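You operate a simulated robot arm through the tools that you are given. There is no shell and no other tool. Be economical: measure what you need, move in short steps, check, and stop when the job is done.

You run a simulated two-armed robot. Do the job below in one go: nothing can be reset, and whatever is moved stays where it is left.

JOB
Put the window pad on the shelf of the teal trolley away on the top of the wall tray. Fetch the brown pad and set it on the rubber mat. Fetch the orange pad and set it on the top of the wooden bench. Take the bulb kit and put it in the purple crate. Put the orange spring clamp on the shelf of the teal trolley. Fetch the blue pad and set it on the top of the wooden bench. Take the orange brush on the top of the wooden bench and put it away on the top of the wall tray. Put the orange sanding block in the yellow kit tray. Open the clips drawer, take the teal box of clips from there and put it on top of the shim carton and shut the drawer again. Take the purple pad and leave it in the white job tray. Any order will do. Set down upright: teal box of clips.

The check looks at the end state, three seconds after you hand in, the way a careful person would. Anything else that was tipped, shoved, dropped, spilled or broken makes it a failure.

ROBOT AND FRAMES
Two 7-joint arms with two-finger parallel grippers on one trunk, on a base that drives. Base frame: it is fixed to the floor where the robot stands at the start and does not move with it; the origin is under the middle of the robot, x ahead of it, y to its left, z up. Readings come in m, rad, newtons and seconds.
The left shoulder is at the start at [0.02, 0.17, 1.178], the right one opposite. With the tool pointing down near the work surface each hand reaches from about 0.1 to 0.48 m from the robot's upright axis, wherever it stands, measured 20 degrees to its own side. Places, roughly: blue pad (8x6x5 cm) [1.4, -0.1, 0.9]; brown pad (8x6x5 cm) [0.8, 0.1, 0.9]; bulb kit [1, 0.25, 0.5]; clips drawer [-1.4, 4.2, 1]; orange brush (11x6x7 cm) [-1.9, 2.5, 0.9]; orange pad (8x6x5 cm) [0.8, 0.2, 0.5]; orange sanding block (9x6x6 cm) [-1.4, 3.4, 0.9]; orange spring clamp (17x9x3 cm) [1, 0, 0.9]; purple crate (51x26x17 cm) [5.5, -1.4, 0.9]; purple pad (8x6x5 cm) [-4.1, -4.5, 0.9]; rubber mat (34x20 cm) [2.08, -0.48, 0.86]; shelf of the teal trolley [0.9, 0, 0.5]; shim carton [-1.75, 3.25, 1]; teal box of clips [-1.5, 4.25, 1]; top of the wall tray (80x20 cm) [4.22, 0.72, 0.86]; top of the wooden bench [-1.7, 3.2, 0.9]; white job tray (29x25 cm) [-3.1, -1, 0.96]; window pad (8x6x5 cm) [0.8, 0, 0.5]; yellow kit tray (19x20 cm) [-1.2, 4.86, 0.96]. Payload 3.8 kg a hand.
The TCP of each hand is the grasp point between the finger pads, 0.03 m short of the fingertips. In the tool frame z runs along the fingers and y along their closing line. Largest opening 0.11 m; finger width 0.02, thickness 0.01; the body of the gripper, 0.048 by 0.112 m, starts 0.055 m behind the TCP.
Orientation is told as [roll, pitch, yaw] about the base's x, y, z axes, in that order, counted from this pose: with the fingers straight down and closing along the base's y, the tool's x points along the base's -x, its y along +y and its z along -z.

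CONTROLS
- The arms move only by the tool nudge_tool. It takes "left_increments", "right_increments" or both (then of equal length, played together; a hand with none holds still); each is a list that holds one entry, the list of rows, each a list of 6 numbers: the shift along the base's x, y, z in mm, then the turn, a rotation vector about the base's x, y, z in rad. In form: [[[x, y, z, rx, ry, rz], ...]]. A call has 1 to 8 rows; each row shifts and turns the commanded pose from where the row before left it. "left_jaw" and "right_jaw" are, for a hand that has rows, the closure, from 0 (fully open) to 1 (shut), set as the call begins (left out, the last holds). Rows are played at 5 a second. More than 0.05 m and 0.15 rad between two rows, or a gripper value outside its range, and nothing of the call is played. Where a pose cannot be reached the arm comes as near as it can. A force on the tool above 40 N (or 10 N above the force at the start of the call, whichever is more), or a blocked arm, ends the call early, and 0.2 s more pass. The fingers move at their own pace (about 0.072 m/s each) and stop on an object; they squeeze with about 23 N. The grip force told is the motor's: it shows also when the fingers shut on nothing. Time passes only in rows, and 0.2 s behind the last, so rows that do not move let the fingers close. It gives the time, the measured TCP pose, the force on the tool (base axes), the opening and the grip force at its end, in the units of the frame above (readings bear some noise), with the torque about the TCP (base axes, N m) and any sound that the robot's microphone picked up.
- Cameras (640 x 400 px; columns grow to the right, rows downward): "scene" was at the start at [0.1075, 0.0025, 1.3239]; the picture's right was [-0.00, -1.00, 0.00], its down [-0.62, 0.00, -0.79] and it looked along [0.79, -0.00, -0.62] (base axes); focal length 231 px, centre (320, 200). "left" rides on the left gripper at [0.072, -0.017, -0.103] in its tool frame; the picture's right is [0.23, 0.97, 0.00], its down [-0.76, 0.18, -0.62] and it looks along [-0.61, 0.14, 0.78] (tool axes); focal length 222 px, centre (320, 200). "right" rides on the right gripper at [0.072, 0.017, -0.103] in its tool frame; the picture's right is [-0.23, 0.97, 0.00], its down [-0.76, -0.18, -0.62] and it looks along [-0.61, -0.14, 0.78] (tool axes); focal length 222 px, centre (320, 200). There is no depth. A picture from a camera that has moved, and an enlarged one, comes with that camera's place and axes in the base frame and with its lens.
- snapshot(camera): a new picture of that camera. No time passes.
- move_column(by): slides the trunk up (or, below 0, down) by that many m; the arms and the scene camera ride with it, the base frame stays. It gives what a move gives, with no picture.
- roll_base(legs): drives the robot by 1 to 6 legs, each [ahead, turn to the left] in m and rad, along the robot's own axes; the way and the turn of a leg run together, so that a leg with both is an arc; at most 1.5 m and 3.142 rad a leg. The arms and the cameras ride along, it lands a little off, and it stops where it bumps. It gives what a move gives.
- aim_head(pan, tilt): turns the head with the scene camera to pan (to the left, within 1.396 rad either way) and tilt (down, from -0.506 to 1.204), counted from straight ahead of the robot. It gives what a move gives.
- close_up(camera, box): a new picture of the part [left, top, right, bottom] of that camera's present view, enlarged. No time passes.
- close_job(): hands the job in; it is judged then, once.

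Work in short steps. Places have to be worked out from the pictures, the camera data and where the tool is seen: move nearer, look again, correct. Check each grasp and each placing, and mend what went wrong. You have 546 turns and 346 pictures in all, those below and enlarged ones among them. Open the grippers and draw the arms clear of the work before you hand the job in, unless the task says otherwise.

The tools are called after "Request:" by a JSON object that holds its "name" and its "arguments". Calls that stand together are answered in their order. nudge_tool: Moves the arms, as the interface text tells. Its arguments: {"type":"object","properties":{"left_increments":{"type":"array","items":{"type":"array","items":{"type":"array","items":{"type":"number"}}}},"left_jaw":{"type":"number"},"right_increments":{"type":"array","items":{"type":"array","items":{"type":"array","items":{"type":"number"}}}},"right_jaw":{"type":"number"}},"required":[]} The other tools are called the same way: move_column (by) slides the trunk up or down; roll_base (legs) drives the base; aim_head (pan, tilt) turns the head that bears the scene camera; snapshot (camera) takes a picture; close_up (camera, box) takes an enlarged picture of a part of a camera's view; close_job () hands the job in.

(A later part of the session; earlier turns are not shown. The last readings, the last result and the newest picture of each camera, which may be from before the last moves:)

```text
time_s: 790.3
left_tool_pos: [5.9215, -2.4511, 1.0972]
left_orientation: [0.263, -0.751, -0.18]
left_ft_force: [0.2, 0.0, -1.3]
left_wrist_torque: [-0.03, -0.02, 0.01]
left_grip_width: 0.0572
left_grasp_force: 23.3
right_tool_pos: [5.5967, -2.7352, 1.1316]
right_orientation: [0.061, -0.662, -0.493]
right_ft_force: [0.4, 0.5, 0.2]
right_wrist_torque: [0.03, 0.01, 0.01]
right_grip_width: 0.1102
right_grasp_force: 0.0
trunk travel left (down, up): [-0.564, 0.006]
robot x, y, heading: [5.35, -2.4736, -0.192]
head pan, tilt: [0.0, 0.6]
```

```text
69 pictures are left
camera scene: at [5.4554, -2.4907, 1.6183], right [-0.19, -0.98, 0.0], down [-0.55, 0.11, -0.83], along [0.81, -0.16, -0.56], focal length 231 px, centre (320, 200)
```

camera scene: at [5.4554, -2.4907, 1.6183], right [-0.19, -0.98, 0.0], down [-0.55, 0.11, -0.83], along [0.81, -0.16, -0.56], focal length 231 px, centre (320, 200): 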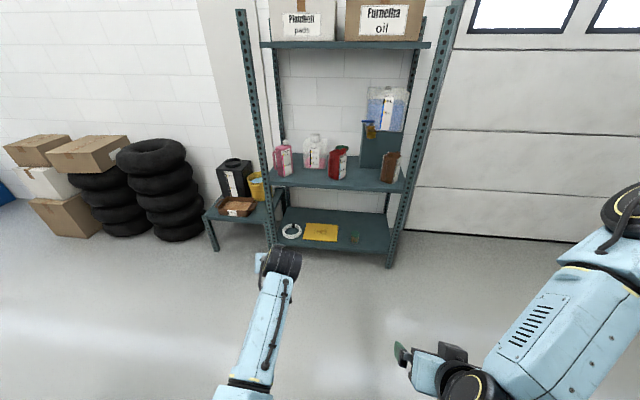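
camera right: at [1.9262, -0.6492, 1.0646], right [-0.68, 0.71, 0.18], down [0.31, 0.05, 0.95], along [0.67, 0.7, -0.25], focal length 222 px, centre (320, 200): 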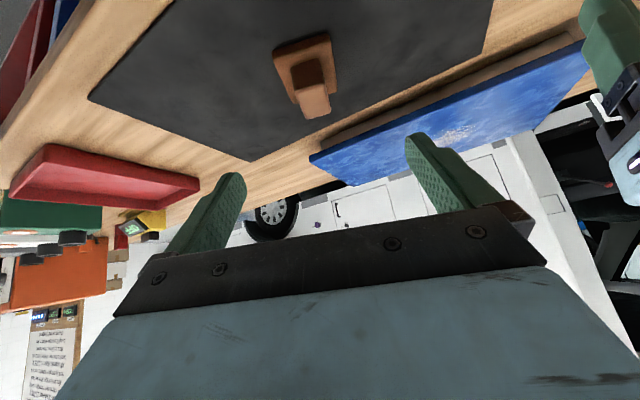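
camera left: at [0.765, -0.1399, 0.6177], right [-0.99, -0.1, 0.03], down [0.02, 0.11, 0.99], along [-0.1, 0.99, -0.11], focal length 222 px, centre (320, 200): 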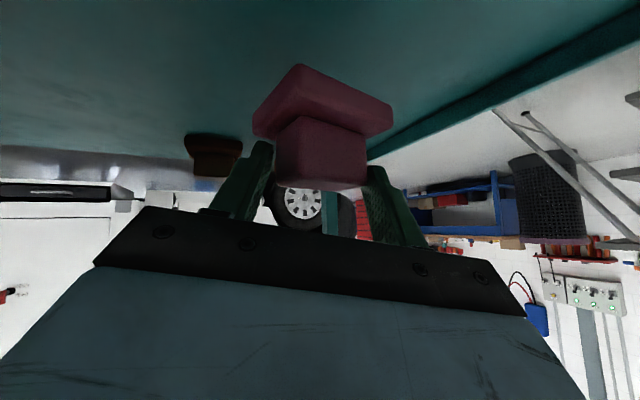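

Request:
{"name": "roll_base", "arguments": {"legs": [[0, 1.1], [1.5, 0], [0, 1.5], [1.35, 0], [0, 0.46]]}}

Request:
{"name": "roll_base", "arguments": {"legs": [[1.4, 0], [0, -1.69]]}}

Request:
{"name": "snapshot", "arguments": {"camera": "scene"}}

```text
time_s: 796.7
left_tool_pos: [5.9297, -1.4913, 1.0955]
left_orientation: [0.262, -0.752, 0.948]
left_ft_force: [-0.3, 1.2, 0.0]
left_wrist_torque: [-0.01, -0.02, 0.0]
left_grip_width: 0.057
left_grasp_force: 22.8
right_tool_pos: [6.0469, -1.9046, 1.1302]
right_orientation: [0.058, -0.66, 0.635]
right_ft_force: [0.0, 0.1, -0.1]
right_wrist_torque: [-0.04, 0.03, 0.04]
right_grip_width: 0.1102
right_grasp_force: 0.0
trunk travel left (down, up): [-0.564, 0.006]
robot x, y, heading: [5.7, -2.0229, 0.938]
head pan, tilt: [0.0, 0.6]
stopped in leg 2: the robot was blocked; the commanded pose is now the measured one
```

```text
time_s: 797.4
left_tool_pos: [5.9261, -1.4946, 1.0985]
left_orientation: [0.262, -0.755, 0.947]
left_ft_force: [0.6, 0.5, -1.3]
left_wrist_torque: [-0.02, -0.05, -0.02]
left_grip_width: 0.0572
left_grasp_force: 23.2
right_tool_pos: [6.0428, -1.9082, 1.1324]
right_orientation: [0.061, -0.664, 0.633]
right_ft_force: [1.1, -0.5, -0.8]
right_wrist_torque: [-0.01, -0.03, 0.0]
right_grip_width: 0.1097
right_grasp_force: 0.0
trunk travel left (down, up): [-0.564, 0.006]
robot x, y, heading: [5.7008, -2.0199, 0.941]
head pan, tilt: [0.0, 0.6]
stopped in leg 1: the robot was blocked; the commanded pose is now the measured one
```

```text
68 pictures are left
camera scene: at [5.7645, -1.9308, 1.6184], right [0.81, -0.59, 0.0], down [-0.33, -0.46, -0.83], along [0.49, 0.67, -0.56], focal length 231 px, centre (320, 200)
```

scene: 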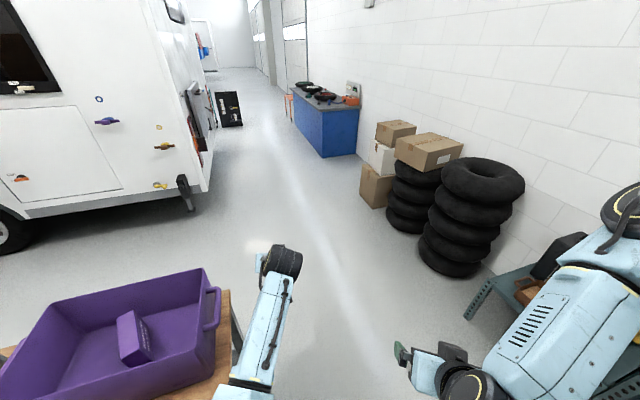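

My base met the table's far corner leg. I back off and take a wider turn.

Request:
{"name": "roll_base", "arguments": {"legs": [[-0.28, 0], [0, -0.47], [0.92, 0], [0, 1.1], [0.85, 0]]}}

Request:
{"name": "snapshot", "arguments": {"camera": "scene"}}

```text
time_s: 812.0
left_tool_pos: [6.2208, -0.4219, 1.0988]
left_orientation: [0.262, -0.754, 1.579]
left_ft_force: [-0.5, -0.3, -1.0]
left_wrist_torque: [-0.02, -0.01, 0.01]
left_grip_width: 0.0567
left_grasp_force: 23.2
right_tool_pos: [6.5595, -0.6876, 1.1324]
right_orientation: [0.062, -0.661, 1.267]
right_ft_force: [0.3, 0.0, 0.2]
right_wrist_torque: [-0.02, 0.02, 0.03]
right_grip_width: 0.1101
right_grasp_force: 0.1
trunk travel left (down, up): [-0.564, 0.006]
robot x, y, heading: [6.3486, -0.9836, 1.568]
head pan, tilt: [0.0, 0.6]
```

```text
67 pictures are left
camera scene: at [6.35, -0.8696, 1.6183], right [1.0, 0.0, 0.0], down [0.0, -0.56, -0.83], along [0.0, 0.83, -0.56], focal length 231 px, centre (320, 200)
```

scene: 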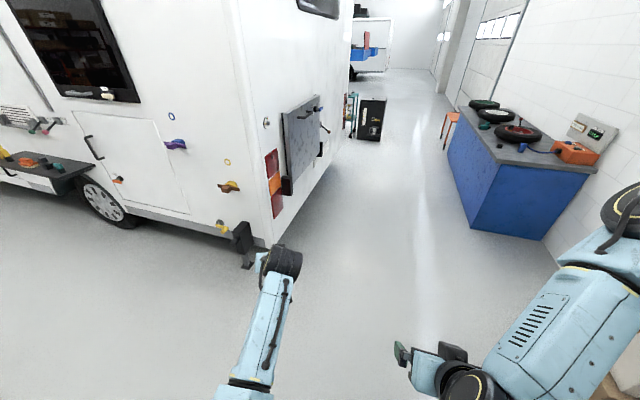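

Request:
{"name": "roll_base", "arguments": {"legs": [[0, 1.106], [1.18, 0], [0, 0.16], [1.4, 0], [0, -1.646]]}}

Request:
{"name": "snapshot", "arguments": {"camera": "scene"}}

Request:
{"name": "snapshot", "arguments": {"camera": "left"}}

```text
time_s: 832.0
left_tool_pos: [4.0359, 0.5323, 1.0976]
left_orientation: [0.261, -0.755, 1.22]
left_ft_force: [-0.2, 0.0, -1.4]
left_wrist_torque: [0.0, -0.01, 0.03]
left_grip_width: 0.0557
left_grasp_force: 22.9
right_tool_pos: [4.2586, 0.1636, 1.1335]
right_orientation: [0.061, -0.663, 0.904]
right_ft_force: [0.1, 0.2, 0.3]
right_wrist_torque: [0.02, 0.0, 0.0]
right_grip_width: 0.1102
right_grasp_force: 0.1
trunk travel left (down, up): [-0.564, 0.006]
robot x, y, heading: [3.9618, -0.0367, 1.211]
head pan, tilt: [0.0, 0.6]
```

```text
66 pictures are left
camera scene: at [3.9975, 0.0678, 1.6183], right [0.94, -0.35, 0.0], down [-0.2, -0.53, -0.83], along [0.29, 0.77, -0.56], focal length 231 px, centre (320, 200)
```

scene: 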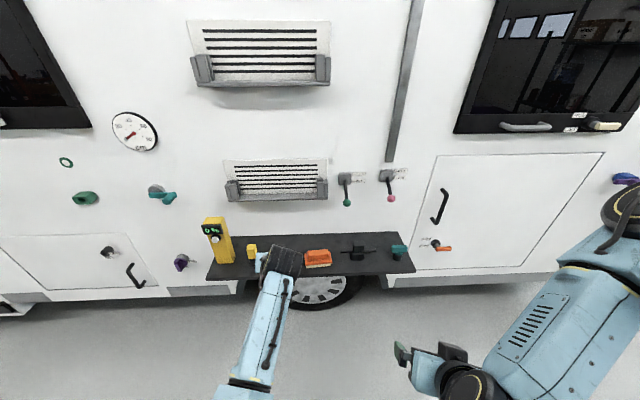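

```text
65 pictures are left
camera left: at [4.0356, 0.4066, 1.1185], right [-1.0, 0.01, 0.03], down [0.03, 0.11, 0.99], along [0.0, 0.99, -0.11], focal length 222 px, centre (320, 200)
```

left: 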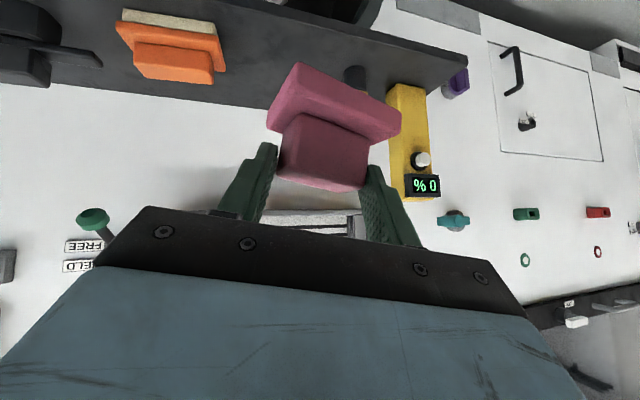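

The gap between the yellow knob and the brush is free, centre near (4.075, 0.70). I line up, drive in, and lower.

Request:
{"name": "nudge_tool", "arguments": {"left_increments": [[[-10, 0, 0, 0, 0, 0], [-10, 0, 0, 0, 0, 0]]]}}

Request:
{"name": "roll_base", "arguments": {"legs": [[0.165, 0]]}}

Request:
{"name": "move_column", "arguments": {"by": -0.13}}

Request:
{"name": "snapshot", "arguments": {"camera": "left"}}

Request:
{"name": "close_up", "arguments": {"camera": "scene", "box": [180, 180, 440, 340]}}

```text
time_s: 832.6
left_tool_pos: [4.0148, 0.5315, 1.0991]
left_orientation: [0.262, -0.754, 1.22]
left_ft_force: [-0.2, 0.0, -0.5]
left_wrist_torque: [-0.02, -0.02, 0.0]
left_grip_width: 0.0556
left_grasp_force: 23.1
right_tool_pos: [4.258, 0.1629, 1.1332]
right_orientation: [0.061, -0.662, 0.905]
right_ft_force: [0.4, 0.7, -0.4]
right_wrist_torque: [0.02, 0.0, -0.01]
right_grip_width: 0.1099
right_grasp_force: 0.0
trunk travel left (down, up): [-0.564, 0.006]
robot x, y, heading: [3.9572, -0.036, 1.216]
head pan, tilt: [0.0, 0.6]
```

```text
time_s: 834.1
left_tool_pos: [4.0717, 0.685, 1.098]
left_orientation: [0.261, -0.754, 1.222]
left_ft_force: [-0.2, 0.7, -1.0]
left_wrist_torque: [-0.03, 0.01, 0.0]
left_grip_width: 0.0556
left_grasp_force: 23.1
right_tool_pos: [4.3167, 0.3184, 1.1318]
right_orientation: [0.059, -0.661, 0.909]
right_ft_force: [-0.5, -0.9, 0.6]
right_wrist_torque: [0.02, -0.01, 0.0]
right_grip_width: 0.1099
right_grasp_force: 0.1
trunk travel left (down, up): [-0.564, 0.006]
robot x, y, heading: [4.0182, 0.1141, 1.214]
head pan, tilt: [0.0, 0.6]
```

```text
time_s: 835.6
left_tool_pos: [4.0714, 0.6854, 0.9677]
left_orientation: [0.262, -0.754, 1.223]
left_ft_force: [0.3, 0.0, 0.0]
left_wrist_torque: [-0.03, 0.0, 0.0]
left_grip_width: 0.0558
left_grasp_force: 22.9
right_tool_pos: [4.3159, 0.3166, 1.0034]
right_orientation: [0.061, -0.664, 0.907]
right_ft_force: [-0.2, 0.7, -0.4]
right_wrist_torque: [0.02, 0.01, -0.02]
right_grip_width: 0.1099
right_grasp_force: 0.1
trunk travel left (down, up): [-0.434, 0.136]
robot x, y, heading: [4.0159, 0.1164, 1.21]
head pan, tilt: [0.0, 0.6]
```

```text
64 pictures are left
camera left: at [4.072, 0.5596, 0.9885], right [-1.0, 0.0, 0.03], down [0.03, 0.11, 0.99], along [0.0, 0.99, -0.11], focal length 222 px, centre (320, 200)
```

left: 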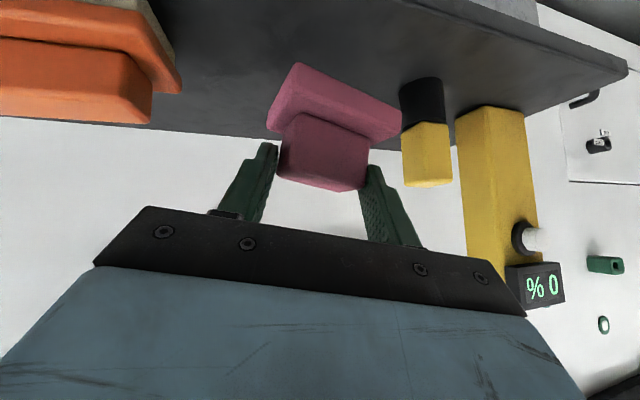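

```text
2.46 times, centred on (310, 260) of scene
camera zoom: at [4.0547, 0.2209, 1.4884], right [0.94, -0.35, 0.0], down [-0.2, -0.53, -0.83], along [0.29, 0.77, -0.56], focal length 569 px, centre (345, 52)
```

zoom: 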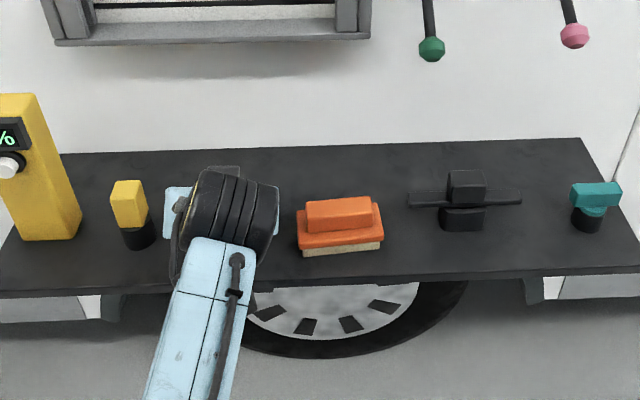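

Request:
{"name": "nudge_tool", "arguments": {"left_increments": [[[14, 0, 0, 0, 0, 0], [0, 0, 0, 0, 0, 0]]]}}

Request:
{"name": "move_column", "arguments": {"by": -0.05}}

Request:
{"name": "move_column", "arguments": {"by": -0.006}}

Request:
{"name": "move_column", "arguments": {"by": -0.006}}

```text
time_s: 836.2
left_tool_pos: [4.0862, 0.6842, 0.9676]
left_orientation: [0.262, -0.754, 1.223]
left_ft_force: [-0.7, 0.1, -1.1]
left_wrist_torque: [0.01, 0.03, 0.02]
left_grip_width: 0.0557
left_grasp_force: 23.1
right_tool_pos: [4.3144, 0.3173, 1.0031]
right_orientation: [0.061, -0.664, 0.908]
right_ft_force: [-0.5, -0.2, 0.5]
right_wrist_torque: [0.02, 0.03, 0.0]
right_grip_width: 0.1101
right_grasp_force: 0.0
trunk travel left (down, up): [-0.434, 0.136]
robot x, y, heading: [4.0152, 0.1184, 1.213]
head pan, tilt: [0.0, 0.6]
```

```text
time_s: 837.2
left_tool_pos: [4.0869, 0.6858, 0.9213]
left_orientation: [0.261, -0.761, 1.222]
left_ft_force: [-0.9, 1.3, 10.5]
left_wrist_torque: [0.37, -0.36, 0.06]
left_grip_width: 0.0554
left_grasp_force: 23.3
right_tool_pos: [4.316, 0.3176, 0.9536]
right_orientation: [0.061, -0.663, 0.907]
right_ft_force: [-0.5, 0.3, 0.1]
right_wrist_torque: [-0.01, -0.03, 0.01]
right_grip_width: 0.1105
right_grasp_force: 0.0
trunk travel left (down, up): [-0.384, 0.186]
robot x, y, heading: [4.0141, 0.1159, 1.217]
head pan, tilt: [0.0, 0.6]
```

```text
time_s: 837.7
left_tool_pos: [4.0835, 0.6841, 0.9153]
left_orientation: [0.264, -0.758, 1.225]
left_ft_force: [-7.7, -2.8, 19.8]
left_wrist_torque: [0.39, -0.46, 0.06]
left_grip_width: 0.0568
left_grasp_force: 23.0
right_tool_pos: [4.3151, 0.3153, 0.9478]
right_orientation: [0.061, -0.666, 0.906]
right_ft_force: [-0.1, 0.1, -0.1]
right_wrist_torque: [-0.01, -0.02, -0.01]
right_grip_width: 0.1099
right_grasp_force: 0.0
trunk travel left (down, up): [-0.378, 0.192]
robot x, y, heading: [4.0165, 0.1184, 1.212]
head pan, tilt: [0.0, 0.6]
```

```text
time_s: 838.3
left_tool_pos: [4.0857, 0.6842, 0.9101]
left_orientation: [0.259, -0.762, 1.224]
left_ft_force: [-6.8, -4.6, 25.5]
left_wrist_torque: [0.31, -0.72, -0.06]
left_grip_width: 0.0574
left_grasp_force: 23.0
right_tool_pos: [4.3159, 0.3158, 0.9424]
right_orientation: [0.058, -0.666, 0.909]
right_ft_force: [0.5, -0.4, 0.5]
right_wrist_torque: [0.0, 0.01, 0.0]
right_grip_width: 0.11
right_grasp_force: 0.1
trunk travel left (down, up): [-0.372, 0.198]
robot x, y, heading: [4.019, 0.116, 1.211]
head pan, tilt: [0.0, 0.6]
```

The pad has settled (25 N). I open and withdraw along the tool axis.

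Request:
{"name": "nudge_tool", "arguments": {"left_increments": [[[0, 0, 0, 0, 0, 0], [0, 0, 0, 0, 0, 0], [0, 0, 0, 0, 0, 0]]], "left_jaw": 0.1}}

Request:
{"name": "nudge_tool", "arguments": {"left_increments": [[[-3, -14, 15, 0, 0, 0], [-4, -18, 20, 0, 0, 0], [-4, -18, 20, 0, 0, 0]]]}}

Request:
{"name": "snapshot", "arguments": {"camera": "left"}}

```text
time_s: 839.1
left_tool_pos: [4.0852, 0.6858, 0.9124]
left_orientation: [0.26, -0.769, 1.225]
left_ft_force: [-9.8, 1.3, 31.4]
left_wrist_torque: [0.28, -0.98, 0.07]
left_grip_width: 0.0912
left_grasp_force: 0.1
right_tool_pos: [4.3154, 0.3167, 0.9422]
right_orientation: [0.06, -0.666, 0.908]
right_ft_force: [-0.6, 0.1, 0.5]
right_wrist_torque: [-0.01, 0.0, -0.01]
right_grip_width: 0.1103
right_grasp_force: 0.1
trunk travel left (down, up): [-0.372, 0.198]
robot x, y, heading: [4.0156, 0.1184, 1.217]
head pan, tilt: [0.0, 0.6]
```

```text
time_s: 839.9
left_tool_pos: [4.0648, 0.6407, 0.9604]
left_orientation: [0.293, -0.756, 1.207]
left_ft_force: [0.0, 0.0, 0.2]
left_wrist_torque: [-0.02, 0.03, 0.03]
left_grip_width: 0.099
left_grasp_force: 0.1
right_tool_pos: [4.3155, 0.3174, 0.9402]
right_orientation: [0.061, -0.664, 0.908]
right_ft_force: [0.1, -1.0, 0.0]
right_wrist_torque: [0.04, -0.02, 0.03]
right_grip_width: 0.1102
right_grasp_force: 0.0
trunk travel left (down, up): [-0.372, 0.198]
robot x, y, heading: [4.0168, 0.1171, 1.212]
head pan, tilt: [0.0, 0.6]
```

```text
62 pictures are left
camera left: at [4.0662, 0.5154, 0.9794], right [-1.0, 0.0, 0.05], down [0.05, 0.1, 0.99], along [-0.01, 1.0, -0.1], focal length 222 px, centre (320, 200)
```

left: 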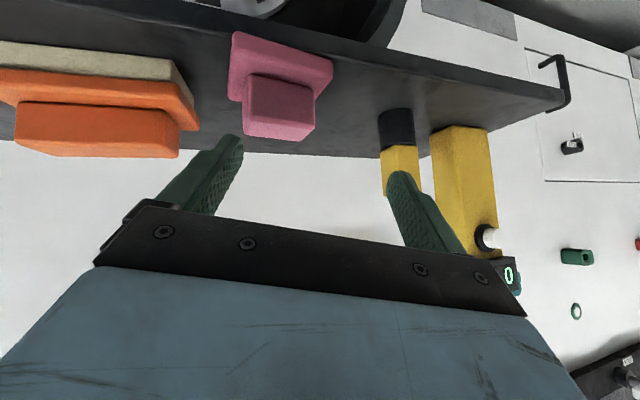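

Request:
{"name": "roll_base", "arguments": {"legs": [[-0.25, 0]]}}

Request:
{"name": "move_column", "arguments": {"by": 0.19}}

Request:
{"name": "snapshot", "arguments": {"camera": "left"}}

Request:
{"name": "close_up", "arguments": {"camera": "scene", "box": [180, 160, 440, 320]}}

```text
time_s: 841.7
left_tool_pos: [3.9779, 0.4043, 0.9578]
left_orientation: [0.294, -0.754, 1.203]
left_ft_force: [-0.6, -0.4, -0.5]
left_wrist_torque: [-0.03, -0.05, 0.02]
left_grip_width: 0.0991
left_grasp_force: 0.1
right_tool_pos: [4.2282, 0.0838, 0.9411]
right_orientation: [0.061, -0.664, 0.907]
right_ft_force: [-1.1, 0.0, 0.8]
right_wrist_torque: [0.02, 0.01, 0.0]
right_grip_width: 0.1099
right_grasp_force: 0.1
trunk travel left (down, up): [-0.372, 0.198]
robot x, y, heading: [3.927, -0.1233, 1.214]
head pan, tilt: [0.0, 0.6]
```

```text
time_s: 843.8
left_tool_pos: [3.9771, 0.4053, 1.1477]
left_orientation: [0.297, -0.753, 1.2]
left_ft_force: [-0.4, 0.0, 0.0]
left_wrist_torque: [-0.01, -0.01, 0.01]
left_grip_width: 0.0989
left_grasp_force: 0.2
right_tool_pos: [4.2288, 0.0848, 1.1308]
right_orientation: [0.06, -0.663, 0.906]
right_ft_force: [0.5, 0.2, -0.2]
right_wrist_torque: [0.01, -0.03, 0.01]
right_grip_width: 0.1099
right_grasp_force: 0.1
trunk travel left (down, up): [-0.562, 0.008]
robot x, y, heading: [3.9284, -0.1146, 1.214]
head pan, tilt: [0.0, 0.6]
```

```text
61 pictures are left
camera left: at [3.9791, 0.2805, 1.1666], right [-1.0, 0.0, 0.05], down [0.05, 0.1, 0.99], along [0.0, 0.99, -0.1], focal length 222 px, centre (320, 200)
```

left: 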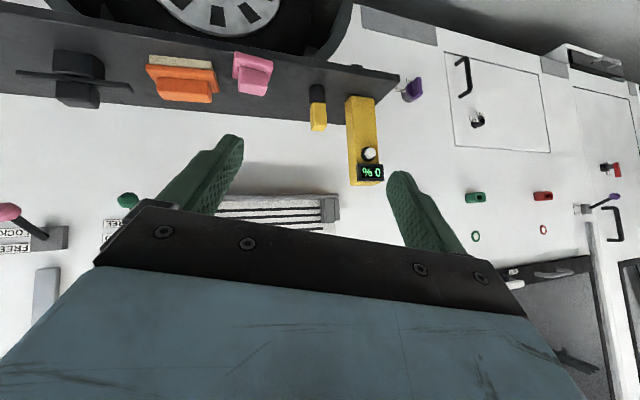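

```text
2.46 times, centred on (310, 240) of scene
camera zoom: at [3.9674, -0.0123, 1.6162], right [0.94, -0.35, 0.0], down [-0.2, -0.53, -0.83], along [0.29, 0.77, -0.56], focal length 569 px, centre (345, 102)
```

zoom: 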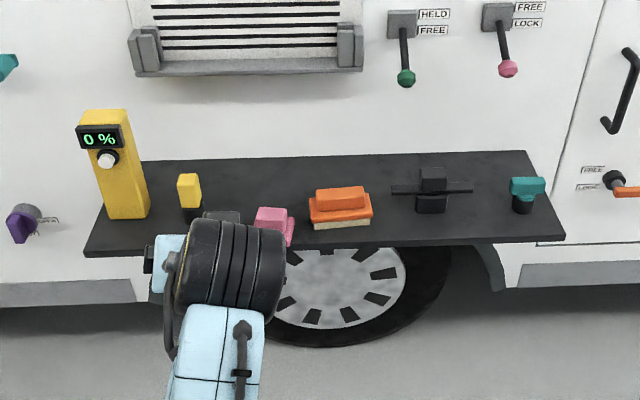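

Window pad and brush are both on the wall tray. Last is the purple pad, far behind the start. I go back round the table and along the right aisle.

Request:
{"name": "roll_base", "arguments": {"legs": [[0, -1.457], [1.41, 0], [0, -0.224], [1.18, 0], [0, -1.104], [0.8, 0]]}}

Request:
{"name": "roll_base", "arguments": {"legs": [[0, -0.785], [1.06, 0], [0, -0.983], [1.4, 0], [0.38, 0], [0, -0.124]]}}

Request:
{"name": "roll_base", "arguments": {"legs": [[1.5, 0], [1.5, 0], [0.45, 0]]}}

Request:
{"name": "aim_head", "arguments": {"pan": 0, "tilt": 0.3}}

Request:
{"name": "snapshot", "arguments": {"camera": "scene"}}

```text
time_s: 867.5
left_tool_pos: [6.5108, -2.2772, 1.1476]
left_orientation: [0.298, -0.751, -1.578]
left_ft_force: [1.3, 0.2, -0.1]
left_wrist_torque: [0.0, 0.03, 0.01]
left_grip_width: 0.0989
left_grasp_force: 0.0
right_tool_pos: [6.1626, -2.0655, 1.1318]
right_orientation: [0.061, -0.662, -1.871]
right_ft_force: [-0.9, -0.8, -0.2]
right_wrist_torque: [-0.03, 0.03, 0.04]
right_grip_width: 0.11
right_grasp_force: 0.1
trunk travel left (down, up): [-0.562, 0.008]
robot x, y, heading: [6.3732, -1.7669, -1.567]
head pan, tilt: [0.0, 0.6]
```

```text
time_s: 886.6
left_tool_pos: [3.3547, -2.1693, 1.1473]
left_orientation: [0.297, -0.753, 2.823]
left_ft_force: [0.0, 0.2, 0.5]
left_wrist_torque: [0.02, -0.02, 0.01]
left_grip_width: 0.0987
left_grasp_force: 0.1
right_tool_pos: [3.6638, -1.9023, 1.1304]
right_orientation: [0.062, -0.664, 2.529]
right_ft_force: [0.1, -0.2, -0.3]
right_wrist_torque: [-0.03, -0.02, 0.0]
right_grip_width: 0.1102
right_grasp_force: 0.0
trunk travel left (down, up): [-0.562, 0.008]
robot x, y, heading: [3.8808, -2.1912, 2.832]
head pan, tilt: [0.0, 0.6]
```

```text
time_s: 903.4
left_tool_pos: [0.0747, -1.0842, 1.1467]
left_orientation: [0.299, -0.753, 2.811]
left_ft_force: [0.1, -0.2, 0.3]
left_wrist_torque: [-0.01, 0.0, 0.03]
left_grip_width: 0.0992
left_grasp_force: 0.0
right_tool_pos: [0.3856, -0.8212, 1.1305]
right_orientation: [0.062, -0.664, 2.518]
right_ft_force: [1.1, 0.6, 0.3]
right_wrist_torque: [0.02, 0.02, 0.0]
right_grip_width: 0.1101
right_grasp_force: 0.1
trunk travel left (down, up): [-0.562, 0.008]
robot x, y, heading: [0.6009, -1.1135, 2.818]
head pan, tilt: [0.0, 0.6]
```

```text
time_s: 904.2
left_tool_pos: [0.0746, -1.0844, 1.1474]
left_orientation: [0.301, -0.753, 2.809]
left_ft_force: [0.0, 0.0, -0.9]
left_wrist_torque: [-0.01, 0.02, 0.03]
left_grip_width: 0.099
left_grasp_force: 0.0
right_tool_pos: [0.3868, -0.8203, 1.1309]
right_orientation: [0.061, -0.663, 2.519]
right_ft_force: [0.3, -0.1, -0.5]
right_wrist_torque: [0.03, 0.01, 0.01]
right_grip_width: 0.1099
right_grasp_force: 0.1
trunk travel left (down, up): [-0.562, 0.008]
robot x, y, heading: [0.5996, -1.1129, 2.818]
head pan, tilt: [0.0, 0.3]
```

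```text
59 pictures are left
camera scene: at [0.4914, -1.0741, 1.6437], right [0.32, 0.95, 0.0], down [0.28, -0.09, -0.96], along [-0.91, 0.3, -0.3], focal length 231 px, centre (320, 200)
```

scene: 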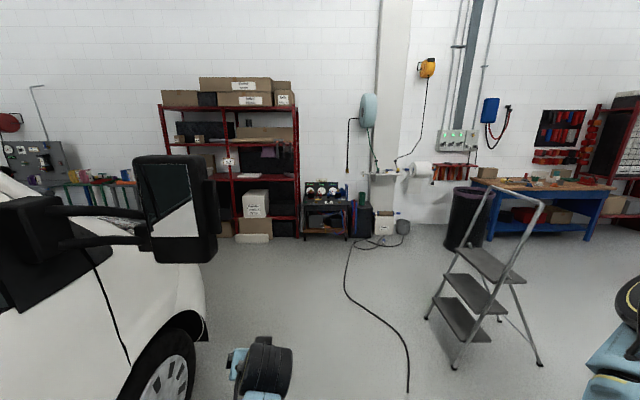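

Request:
{"name": "roll_base", "arguments": {"legs": [[0, 0.125], [1.3, 0], [0.5, 0], [0, 0.3]]}}

Request:
{"name": "snapshot", "arguments": {"camera": "scene"}}

```text
time_s: 909.1
left_tool_pos: [-0.7426, -0.9812, 1.1537]
left_orientation: [0.307, -0.765, 2.925]
left_ft_force: [0.7, 0.5, 0.4]
left_wrist_torque: [0.01, 0.01, 0.02]
left_grip_width: 0.0991
left_grasp_force: 0.1
right_tool_pos: [-0.4677, -0.6804, 1.1344]
right_orientation: [0.074, -0.682, 2.629]
right_ft_force: [0.6, 0.4, -0.4]
right_wrist_torque: [-0.01, 0.01, 0.01]
right_grip_width: 0.1101
right_grasp_force: 0.1
trunk travel left (down, up): [-0.562, 0.008]
robot x, y, heading: [-0.2401, -0.9419, 2.954]
head pan, tilt: [0.0, 0.3]
stopped in leg 2: the robot was blocked; the commanded pose is now the measured one
```

```text
58 pictures are left
camera scene: at [-0.3217, -0.9179, 1.6456], right [0.19, 0.98, 0.0], down [0.27, -0.06, -0.96], along [-0.94, 0.18, -0.28], focal length 231 px, centre (320, 200)
```

scene: 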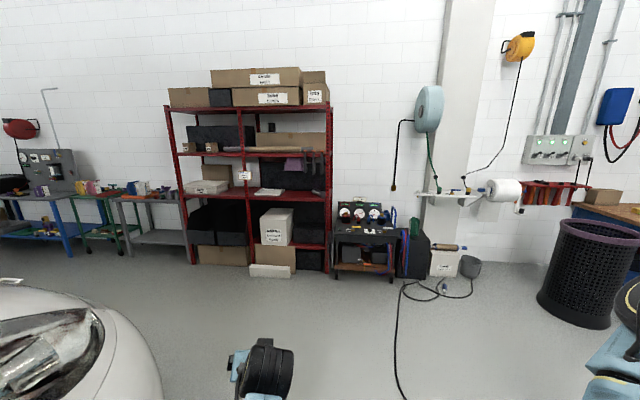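

Something on the left (the camper's front) blocks. I back up a little and steer more to the right.

Request:
{"name": "roll_base", "arguments": {"legs": [[-0.12, 0], [0, -0.45], [0.8, 0], [0, 0.55]]}}

Request:
{"name": "snapshot", "arguments": {"camera": "scene"}}

```text
time_s: 917.0
left_tool_pos: [-1.2844, -0.5799, 1.1441]
left_orientation: [0.299, -0.747, 3.036]
left_ft_force: [-0.3, 0.3, 0.1]
left_wrist_torque: [-0.03, -0.04, -0.02]
left_grip_width: 0.0988
left_grasp_force: 0.0
right_tool_pos: [-1.0398, -0.2533, 1.1302]
right_orientation: [0.06, -0.663, 2.74]
right_ft_force: [-0.2, 0.2, 0.0]
right_wrist_torque: [-0.01, 0.01, -0.03]
right_grip_width: 0.1101
right_grasp_force: 0.1
trunk travel left (down, up): [-0.562, 0.008]
robot x, y, heading: [-0.7684, -0.4919, 3.05]
head pan, tilt: [0.0, 0.3]
```

```text
57 pictures are left
camera scene: at [-0.881, -0.4765, 1.6438], right [0.09, 1.0, 0.0], down [0.29, -0.03, -0.96], along [-0.95, 0.09, -0.3], focal length 231 px, centre (320, 200)
```

scene: 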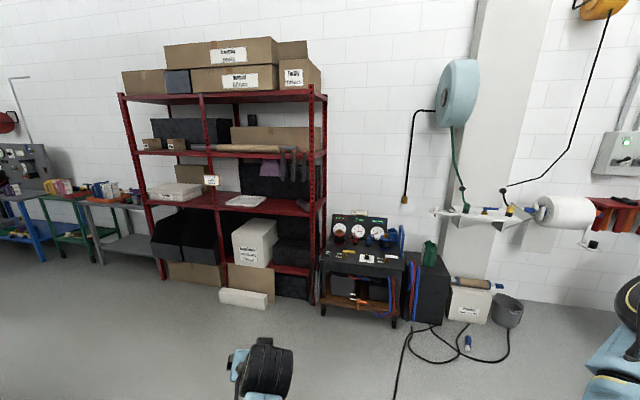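

The white job tray stands on the red rack's middle shelf (about (-3.1, -1.0)). I move on toward the tables at the left where the purple pad should be.

Request:
{"name": "roll_base", "arguments": {"legs": [[0, 0.41], [1.4, 0], [0, 0.75]]}}

Request:
{"name": "snapshot", "arguments": {"camera": "scene"}}

```text
time_s: 927.2
left_tool_pos: [-2.222, -1.4336, 1.1456]
left_orientation: [0.301, -0.748, -2.094]
left_ft_force: [0.0, 0.5, -0.3]
left_wrist_torque: [-0.01, 0.01, 0.04]
left_grip_width: 0.0992
left_grasp_force: 0.0
right_tool_pos: [-2.4248, -1.0782, 1.1303]
right_orientation: [0.062, -0.664, -2.392]
right_ft_force: [-0.7, -0.3, -0.2]
right_wrist_torque: [0.01, 0.01, -0.01]
right_grip_width: 0.11
right_grasp_force: 0.0
trunk travel left (down, up): [-0.562, 0.008]
robot x, y, heading: [-2.0963, -0.9232, -2.08]
head pan, tilt: [0.0, 0.3]
```

```text
56 pictures are left
camera scene: at [-2.1518, -1.0216, 1.6438], right [-0.87, 0.49, 0.0], down [0.14, 0.26, -0.96], along [-0.46, -0.83, -0.3], focal length 231 px, centre (320, 200)
```

scene: 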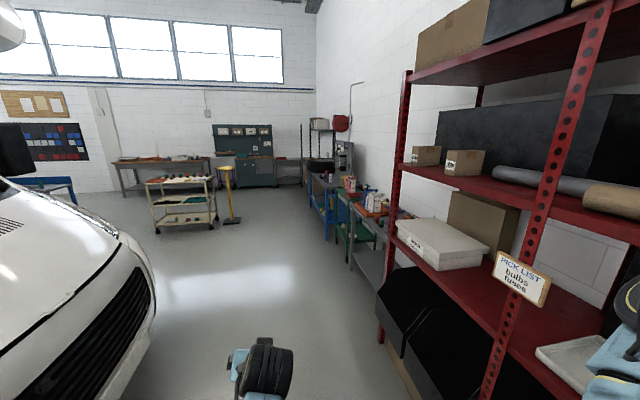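

Request:
{"name": "close_up", "arguments": {"camera": "scene", "box": [290, 130, 410, 230]}}

```text
4.00 times, centred on (350, 180) of scene
camera zoom: at [-2.1518, -1.0216, 1.6438], right [-0.87, 0.49, 0.0], down [0.14, 0.26, -0.96], along [-0.46, -0.83, -0.3], focal length 924 px, centre (200, 280)
```

zoom: 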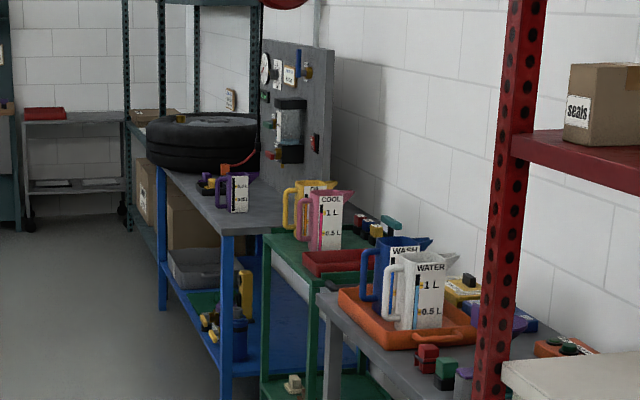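

Request:
{"name": "roll_base", "arguments": {"legs": [[0, 0.12], [1.5, 0], [0.6, 0]]}}

Request:
{"name": "aim_head", "arguments": {"pan": -0.6, "tilt": 0.45}}

Request:
{"name": "snapshot", "arguments": {"camera": "scene"}}

```text
time_s: 938.2
left_tool_pos: [-2.9598, -3.3862, 1.1458]
left_orientation: [0.301, -0.747, -1.979]
left_ft_force: [0.3, -0.8, -0.1]
left_wrist_torque: [-0.01, -0.04, 0.01]
left_grip_width: 0.0989
left_grasp_force: 0.1
right_tool_pos: [-3.2015, -3.0554, 1.1299]
right_orientation: [0.059, -0.665, -2.273]
right_ft_force: [1.3, -0.5, -0.2]
right_wrist_torque: [-0.01, -0.01, 0.01]
right_grip_width: 0.1098
right_grasp_force: 0.1
trunk travel left (down, up): [-0.562, 0.008]
robot x, y, heading: [-2.8926, -2.8649, -1.959]
head pan, tilt: [0.0, 0.3]
```

```text
time_s: 939.2
left_tool_pos: [-2.9603, -3.3855, 1.1459]
left_orientation: [0.301, -0.746, -1.978]
left_ft_force: [-0.7, -0.4, -0.6]
left_wrist_torque: [-0.01, 0.01, 0.02]
left_grip_width: 0.099
left_grasp_force: 0.0
right_tool_pos: [-3.1992, -3.056, 1.1303]
right_orientation: [0.062, -0.662, -2.273]
right_ft_force: [-0.1, -0.7, 0.1]
right_wrist_torque: [0.02, 0.03, 0.01]
right_grip_width: 0.11
right_grasp_force: 0.1
trunk travel left (down, up): [-0.562, 0.008]
robot x, y, heading: [-2.8951, -2.8667, -1.964]
head pan, tilt: [-0.6, 0.45]
```

```text
54 pictures are left
camera scene: at [-2.9788, -2.9326, 1.6299], right [-0.55, 0.84, 0.0], down [0.36, 0.24, -0.9], along [-0.75, -0.49, -0.44], focal length 231 px, centre (320, 200)
```

scene: 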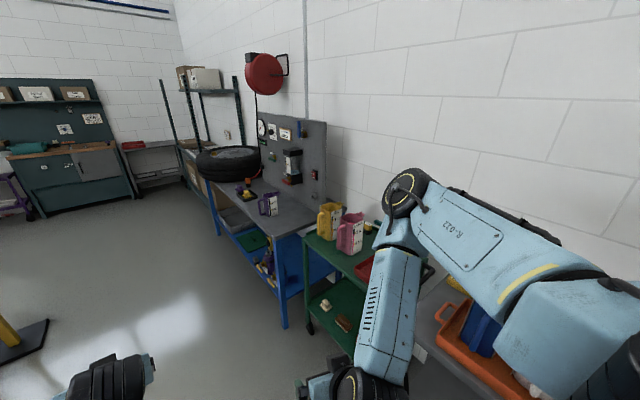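

Request:
{"name": "close_up", "arguments": {"camera": "scene", "box": [190, 140, 340, 240]}}

```text
4.00 times, centred on (265, 190) of scene
camera zoom: at [-2.9788, -2.9326, 1.6299], right [-0.55, 0.84, 0.0], down [0.36, 0.24, -0.9], along [-0.75, -0.49, -0.44], focal length 924 px, centre (540, 240)
```

zoom: 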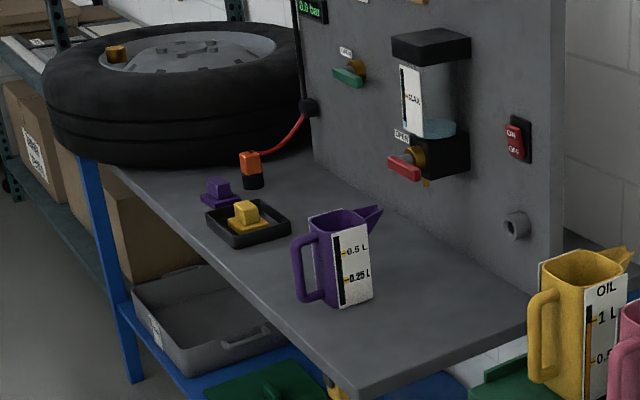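

The purple pad sits at about (-4.06, -4.43), 12 cm behind the table's front edge. I drive there and face the table.

Request:
{"name": "roll_base", "arguments": {"legs": [[0, 0.15], [1.4, 0], [0.24, 0], [0, -1.614]]}}

Request:
{"name": "aim_head", "arguments": {"pan": 0, "tilt": 0.6}}

Request:
{"name": "snapshot", "arguments": {"camera": "scene"}}

```text
time_s: 952.1
left_tool_pos: [-3.8096, -4.4427, 1.1454]
left_orientation: [0.301, -0.748, 2.848]
left_ft_force: [0.1, 0.3, -0.7]
left_wrist_torque: [0.02, 0.0, -0.03]
left_grip_width: 0.0991
left_grasp_force: 0.2
right_tool_pos: [-3.5088, -4.1655, 1.1301]
right_orientation: [0.062, -0.661, 2.556]
right_ft_force: [0.4, 0.3, -1.3]
right_wrist_torque: [-0.02, -0.02, -0.01]
right_grip_width: 0.11
right_grasp_force: 0.0
trunk travel left (down, up): [-0.562, 0.008]
robot x, y, heading: [-3.2849, -4.4446, 2.87]
head pan, tilt: [-0.6, 0.45]
```

```text
time_s: 953.1
left_tool_pos: [-3.8101, -4.4421, 1.1449]
left_orientation: [0.301, -0.747, 2.85]
left_ft_force: [0.4, -0.5, 0.4]
left_wrist_torque: [0.01, 0.03, -0.02]
left_grip_width: 0.099
left_grasp_force: 0.1
right_tool_pos: [-3.51, -4.1653, 1.1297]
right_orientation: [0.062, -0.663, 2.556]
right_ft_force: [0.0, 0.2, -0.4]
right_wrist_torque: [0.01, 0.03, 0.02]
right_grip_width: 0.1101
right_grasp_force: 0.0
trunk travel left (down, up): [-0.562, 0.008]
robot x, y, heading: [-3.2885, -4.4502, 2.871]
head pan, tilt: [0.0, 0.6]
```

```text
52 pictures are left
camera scene: at [-3.3903, -4.4155, 1.6163], right [0.27, 0.96, 0.0], down [0.54, -0.15, -0.83], along [-0.79, 0.23, -0.56], focal length 231 px, centre (320, 200)
```

scene: 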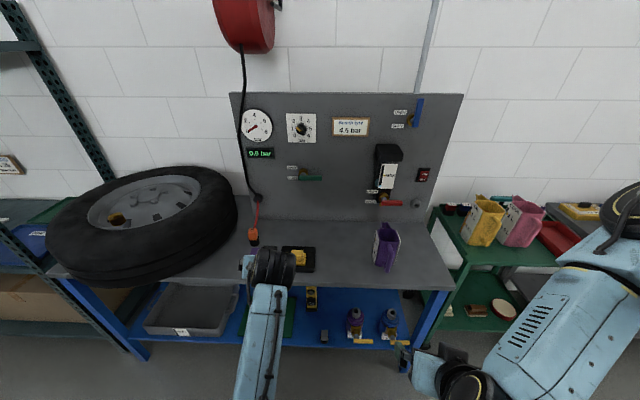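

Request:
{"name": "snapshot", "arguments": {"camera": "left"}}

```text
51 pictures are left
camera left: at [-3.6845, -4.4308, 1.1645], right [0.08, -1.0, 0.06], down [-0.11, 0.05, 0.99], along [-0.99, -0.08, -0.1], focal length 222 px, centre (320, 200)
```

left: 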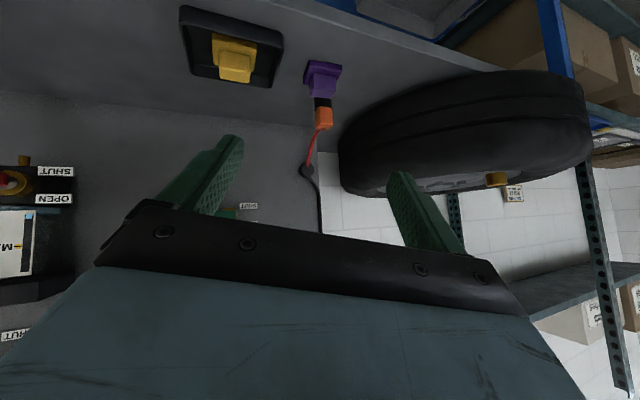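

Purple pad at about (-4.057, -4.48). I drive 0.18 m forward, shift the left hand sideways, and lower.

Request:
{"name": "roll_base", "arguments": {"legs": [[0.18, 0]]}}

Request:
{"name": "nudge_tool", "arguments": {"left_increments": [[[-6, -28, 0, 0, 0, 0], [-6, -28, 0, 0, 0, 0], [-6, -24, 0, 0, 0, 0]]], "left_jaw": 0.05}}

Request:
{"name": "move_column", "arguments": {"by": -0.15}}

Request:
{"name": "snapshot", "arguments": {"camera": "left"}}

```text
time_s: 954.6
left_tool_pos: [-3.9816, -4.3936, 1.1439]
left_orientation: [0.301, -0.747, 2.85]
left_ft_force: [-0.6, 0.3, 1.2]
left_wrist_torque: [0.0, -0.04, -0.04]
left_grip_width: 0.099
left_grasp_force: 0.0
right_tool_pos: [-3.683, -4.1174, 1.1297]
right_orientation: [0.059, -0.661, 2.554]
right_ft_force: [-0.2, 0.1, -0.2]
right_wrist_torque: [0.04, -0.02, 0.01]
right_grip_width: 0.11
right_grasp_force: 0.1
trunk travel left (down, up): [-0.562, 0.008]
robot x, y, heading: [-3.4572, -4.4004, 2.861]
head pan, tilt: [0.0, 0.6]
```

```text
time_s: 955.4
left_tool_pos: [-3.9984, -4.4745, 1.1447]
left_orientation: [0.298, -0.747, 2.848]
left_ft_force: [0.0, 0.2, 1.0]
left_wrist_torque: [-0.04, 0.0, -0.03]
left_grip_width: 0.1046
left_grasp_force: 0.1
right_tool_pos: [-3.6811, -4.1179, 1.1314]
right_orientation: [0.059, -0.665, 2.556]
right_ft_force: [0.5, -0.6, 0.7]
right_wrist_torque: [0.03, -0.03, 0.0]
right_grip_width: 0.1099
right_grasp_force: 0.1
trunk travel left (down, up): [-0.562, 0.008]
robot x, y, heading: [-3.4557, -4.3977, 2.865]
head pan, tilt: [0.0, 0.6]
```

```text
time_s: 957.1
left_tool_pos: [-3.9995, -4.4748, 0.9946]
left_orientation: [0.299, -0.748, 2.849]
left_ft_force: [-0.3, 1.0, -0.5]
left_wrist_torque: [0.01, -0.02, -0.04]
left_grip_width: 0.1045
left_grasp_force: 0.1
right_tool_pos: [-3.6815, -4.118, 0.9796]
right_orientation: [0.06, -0.663, 2.555]
right_ft_force: [1.4, 0.3, 0.4]
right_wrist_torque: [-0.02, 0.0, 0.02]
right_grip_width: 0.1103
right_grasp_force: 0.0
trunk travel left (down, up): [-0.412, 0.158]
robot x, y, heading: [-3.4584, -4.4003, 2.864]
head pan, tilt: [0.0, 0.6]
```

```text
50 pictures are left
camera left: at [-3.8735, -4.4623, 1.0142], right [0.08, -1.0, 0.06], down [-0.11, 0.05, 0.99], along [-0.99, -0.09, -0.1], focal length 222 px, centre (320, 200)
```

left: 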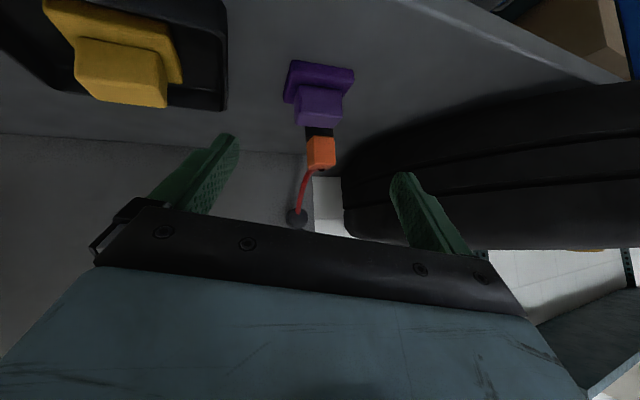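

The pad is a bit farther and lower than thought (about (-4.12, -4.49), mid-height 0.87). I drive 0.1 m on, correct laterally, and look again.

Request:
{"name": "roll_base", "arguments": {"legs": [[0.09, 0]]}}

Request:
{"name": "nudge_tool", "arguments": {"left_increments": [[[-4, -20, -10, 0, 0, 0], [-4, -18, -10, 0, 0, 0]]]}}

Request:
{"name": "move_column", "arguments": {"by": -0.05}}

Request:
{"name": "snapshot", "arguments": {"camera": "left"}}

```text
time_s: 958.2
left_tool_pos: [-4.0858, -4.4505, 0.9936]
left_orientation: [0.3, -0.746, 2.851]
left_ft_force: [-0.6, 0.3, -0.5]
left_wrist_torque: [0.01, 0.04, -0.01]
left_grip_width: 0.1044
left_grasp_force: 0.1
right_tool_pos: [-3.7673, -4.0926, 0.9799]
right_orientation: [0.06, -0.663, 2.555]
right_ft_force: [-0.5, -0.7, -0.6]
right_wrist_torque: [-0.01, 0.0, -0.02]
right_grip_width: 0.1098
right_grasp_force: 0.0
trunk travel left (down, up): [-0.412, 0.158]
robot x, y, heading: [-3.5435, -4.3773, 2.868]
head pan, tilt: [0.0, 0.6]
```

```text
time_s: 958.8
left_tool_pos: [-4.0925, -4.487, 0.9747]
left_orientation: [0.3, -0.746, 2.851]
left_ft_force: [-0.1, -0.9, -0.7]
left_wrist_torque: [0.0, -0.01, -0.02]
left_grip_width: 0.1045
left_grasp_force: 0.0
right_tool_pos: [-3.7667, -4.0931, 0.9802]
right_orientation: [0.061, -0.664, 2.555]
right_ft_force: [0.1, -0.5, -0.1]
right_wrist_torque: [0.01, -0.03, -0.02]
right_grip_width: 0.1096
right_grasp_force: 0.0
trunk travel left (down, up): [-0.412, 0.158]
robot x, y, heading: [-3.5413, -4.3743, 2.863]
head pan, tilt: [0.0, 0.6]
```

```text
time_s: 959.7
left_tool_pos: [-4.0921, -4.4883, 0.9252]
left_orientation: [0.299, -0.746, 2.85]
left_ft_force: [0.5, 0.3, 0.1]
left_wrist_torque: [0.0, 0.0, 0.0]
left_grip_width: 0.1042
left_grasp_force: 0.0
right_tool_pos: [-3.7675, -4.0937, 0.9303]
right_orientation: [0.062, -0.664, 2.557]
right_ft_force: [0.0, 0.1, -0.3]
right_wrist_torque: [0.03, 0.0, -0.02]
right_grip_width: 0.11
right_grasp_force: 0.0
trunk travel left (down, up): [-0.362, 0.208]
robot x, y, heading: [-3.5436, -4.3728, 2.865]
head pan, tilt: [0.0, 0.6]
```

```text
49 pictures are left
camera left: at [-3.9674, -4.4755, 0.9446], right [0.08, -1.0, 0.06], down [-0.11, 0.05, 0.99], along [-0.99, -0.09, -0.11], focal length 222 px, centre (320, 200)
```

left: 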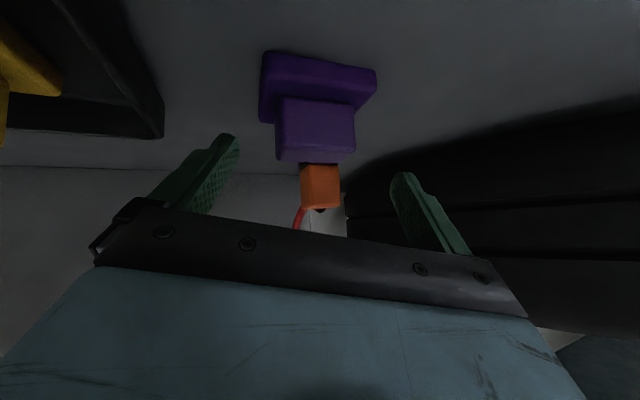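

Request:
{"name": "nudge_tool", "arguments": {"left_increments": [[[-9, -1, -15, 0, 0, 0], [-10, -1, -15, 0, 0, 0]]]}}

Request:
{"name": "snapshot", "arguments": {"camera": "left"}}

```text
time_s: 960.3
left_tool_pos: [-4.1131, -4.4886, 0.894]
left_orientation: [0.301, -0.747, 2.849]
left_ft_force: [-0.4, 0.0, 0.1]
left_wrist_torque: [0.0, 0.03, 0.0]
left_grip_width: 0.1044
left_grasp_force: 0.0
right_tool_pos: [-3.7676, -4.0937, 0.93]
right_orientation: [0.06, -0.664, 2.552]
right_ft_force: [-1.1, -1.3, 0.3]
right_wrist_torque: [-0.01, 0.0, 0.05]
right_grip_width: 0.11
right_grasp_force: 0.0
trunk travel left (down, up): [-0.362, 0.208]
robot x, y, heading: [-3.5427, -4.3787, 2.865]
head pan, tilt: [0.0, 0.6]
```

```text
48 pictures are left
camera left: at [-3.9871, -4.4772, 0.9147], right [0.08, -1.0, 0.06], down [-0.11, 0.05, 0.99], along [-0.99, -0.09, -0.11], focal length 222 px, centre (320, 200)
```

left: 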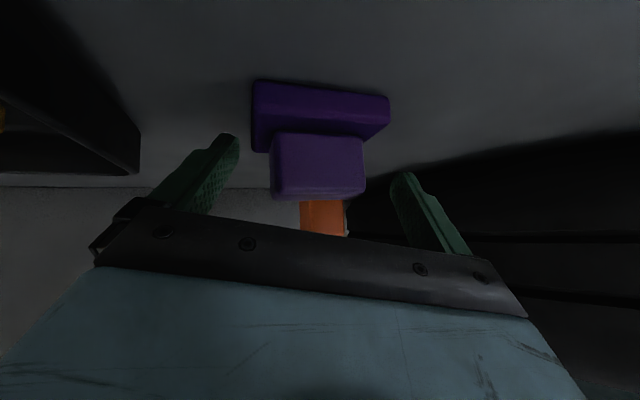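

Block centred between the fingers. I close and lift.

Request:
{"name": "nudge_tool", "arguments": {"left_increments": [[[0, 0, 0, 0, 0, 0], [0, 0, 0, 0, 0, 0], [0, 0, 0, 0, 0, 0], [0, 0, 0, 0, 0, 0], [2, 0, 25, 0, 0, 0], [5, 0, 25, 0, 0, 0]]], "left_jaw": 1}}

Request:
{"name": "move_column", "arguments": {"by": 0.2}}

Request:
{"name": "snapshot", "arguments": {"camera": "left"}}

```text
time_s: 961.7
left_tool_pos: [-4.1054, -4.4877, 0.9449]
left_orientation: [0.3, -0.746, 2.85]
left_ft_force: [-0.1, 0.5, 0.3]
left_wrist_torque: [-0.02, -0.02, -0.02]
left_grip_width: 0.0498
left_grasp_force: 23.2
right_tool_pos: [-3.7675, -4.093, 0.9304]
right_orientation: [0.063, -0.663, 2.555]
right_ft_force: [0.1, -0.4, 0.5]
right_wrist_torque: [-0.02, -0.01, 0.01]
right_grip_width: 0.11
right_grasp_force: 0.2
trunk travel left (down, up): [-0.362, 0.208]
robot x, y, heading: [-3.5431, -4.3765, 2.867]
head pan, tilt: [0.0, 0.6]
```

```text
time_s: 963.9
left_tool_pos: [-4.1051, -4.489, 1.1455]
left_orientation: [0.299, -0.747, 2.849]
left_ft_force: [1.2, 0.3, -1.3]
left_wrist_torque: [0.02, 0.01, 0.02]
left_grip_width: 0.0498
left_grasp_force: 22.9
right_tool_pos: [-3.7657, -4.0935, 1.1302]
right_orientation: [0.059, -0.663, 2.555]
right_ft_force: [-0.2, -0.3, 0.2]
right_wrist_torque: [0.01, 0.02, 0.01]
right_grip_width: 0.1101
right_grasp_force: 0.1
trunk travel left (down, up): [-0.562, 0.008]
robot x, y, heading: [-3.5428, -4.378, 2.865]
head pan, tilt: [0.0, 0.6]
```

```text
47 pictures are left
camera left: at [-3.9798, -4.4771, 1.1648], right [0.08, -1.0, 0.06], down [-0.11, 0.05, 0.99], along [-0.99, -0.09, -0.11], focal length 222 px, centre (320, 200)
```

left: 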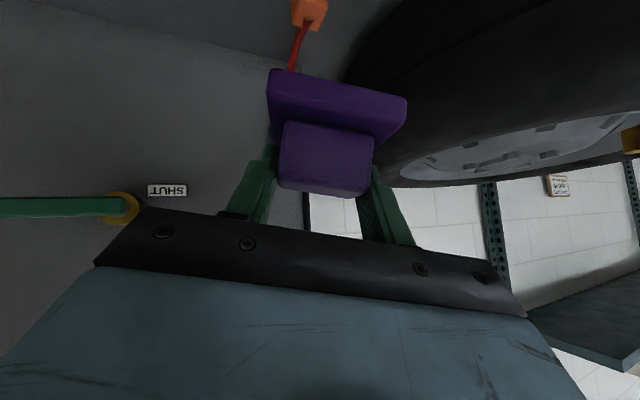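

Purple pad held. I back out and drive to the red rack with the white job tray.

Request:
{"name": "roll_base", "arguments": {"legs": [[-0.36, 0], [0, -1.49], [1.5, 0], [0, -0.155], [1.5, 0], [0.33, 0]]}}

Request:
{"name": "roll_base", "arguments": {"legs": [[0, 1.63]]}}

Request:
{"name": "snapshot", "arguments": {"camera": "scene"}}

```text
time_s: 986.5
left_tool_pos: [-2.3216, -0.6924, 1.1438]
left_orientation: [0.3, -0.746, 1.201]
left_ft_force: [-0.6, 0.7, -0.5]
left_wrist_torque: [-0.01, 0.06, -0.02]
left_grip_width: 0.0492
left_grasp_force: 23.2
right_tool_pos: [-1.9544, -1.0599, 1.1304]
right_orientation: [0.06, -0.661, 0.908]
right_ft_force: [0.0, 0.8, 0.5]
right_wrist_torque: [0.01, -0.01, -0.02]
right_grip_width: 0.1102
right_grasp_force: 0.1
trunk travel left (down, up): [-0.562, 0.008]
robot x, y, heading: [-2.254, -1.2603, 1.217]
head pan, tilt: [0.0, 0.6]
```

```text
time_s: 990.9
left_tool_pos: [-2.8151, -1.3765, 1.1443]
left_orientation: [0.301, -0.747, 2.853]
left_ft_force: [-0.5, -0.4, 0.0]
left_wrist_torque: [-0.03, -0.01, -0.02]
left_grip_width: 0.0494
left_grasp_force: 23.1
right_tool_pos: [-2.4779, -0.9806, 1.1309]
right_orientation: [0.062, -0.661, 2.559]
right_ft_force: [-0.6, 0.0, 0.0]
right_wrist_torque: [0.0, 0.0, 0.03]
right_grip_width: 0.11
right_grasp_force: 0.0
trunk travel left (down, up): [-0.562, 0.008]
robot x, y, heading: [-2.2548, -1.2611, 2.871]
head pan, tilt: [0.0, 0.6]
```

```text
46 pictures are left
camera scene: at [-2.3577, -1.2302, 1.6163], right [0.27, 0.96, 0.0], down [0.54, -0.15, -0.83], along [-0.79, 0.22, -0.56], focal length 231 px, centre (320, 200)
```

scene: 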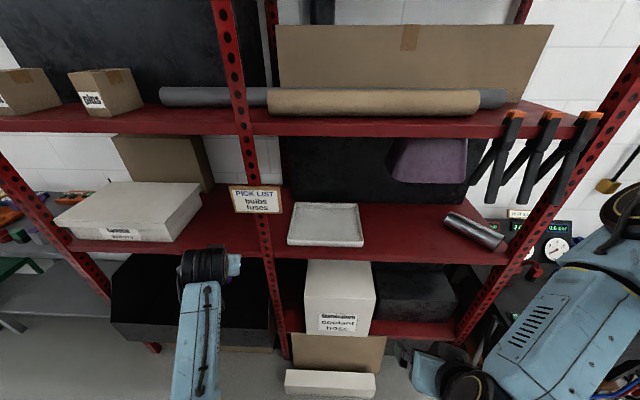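

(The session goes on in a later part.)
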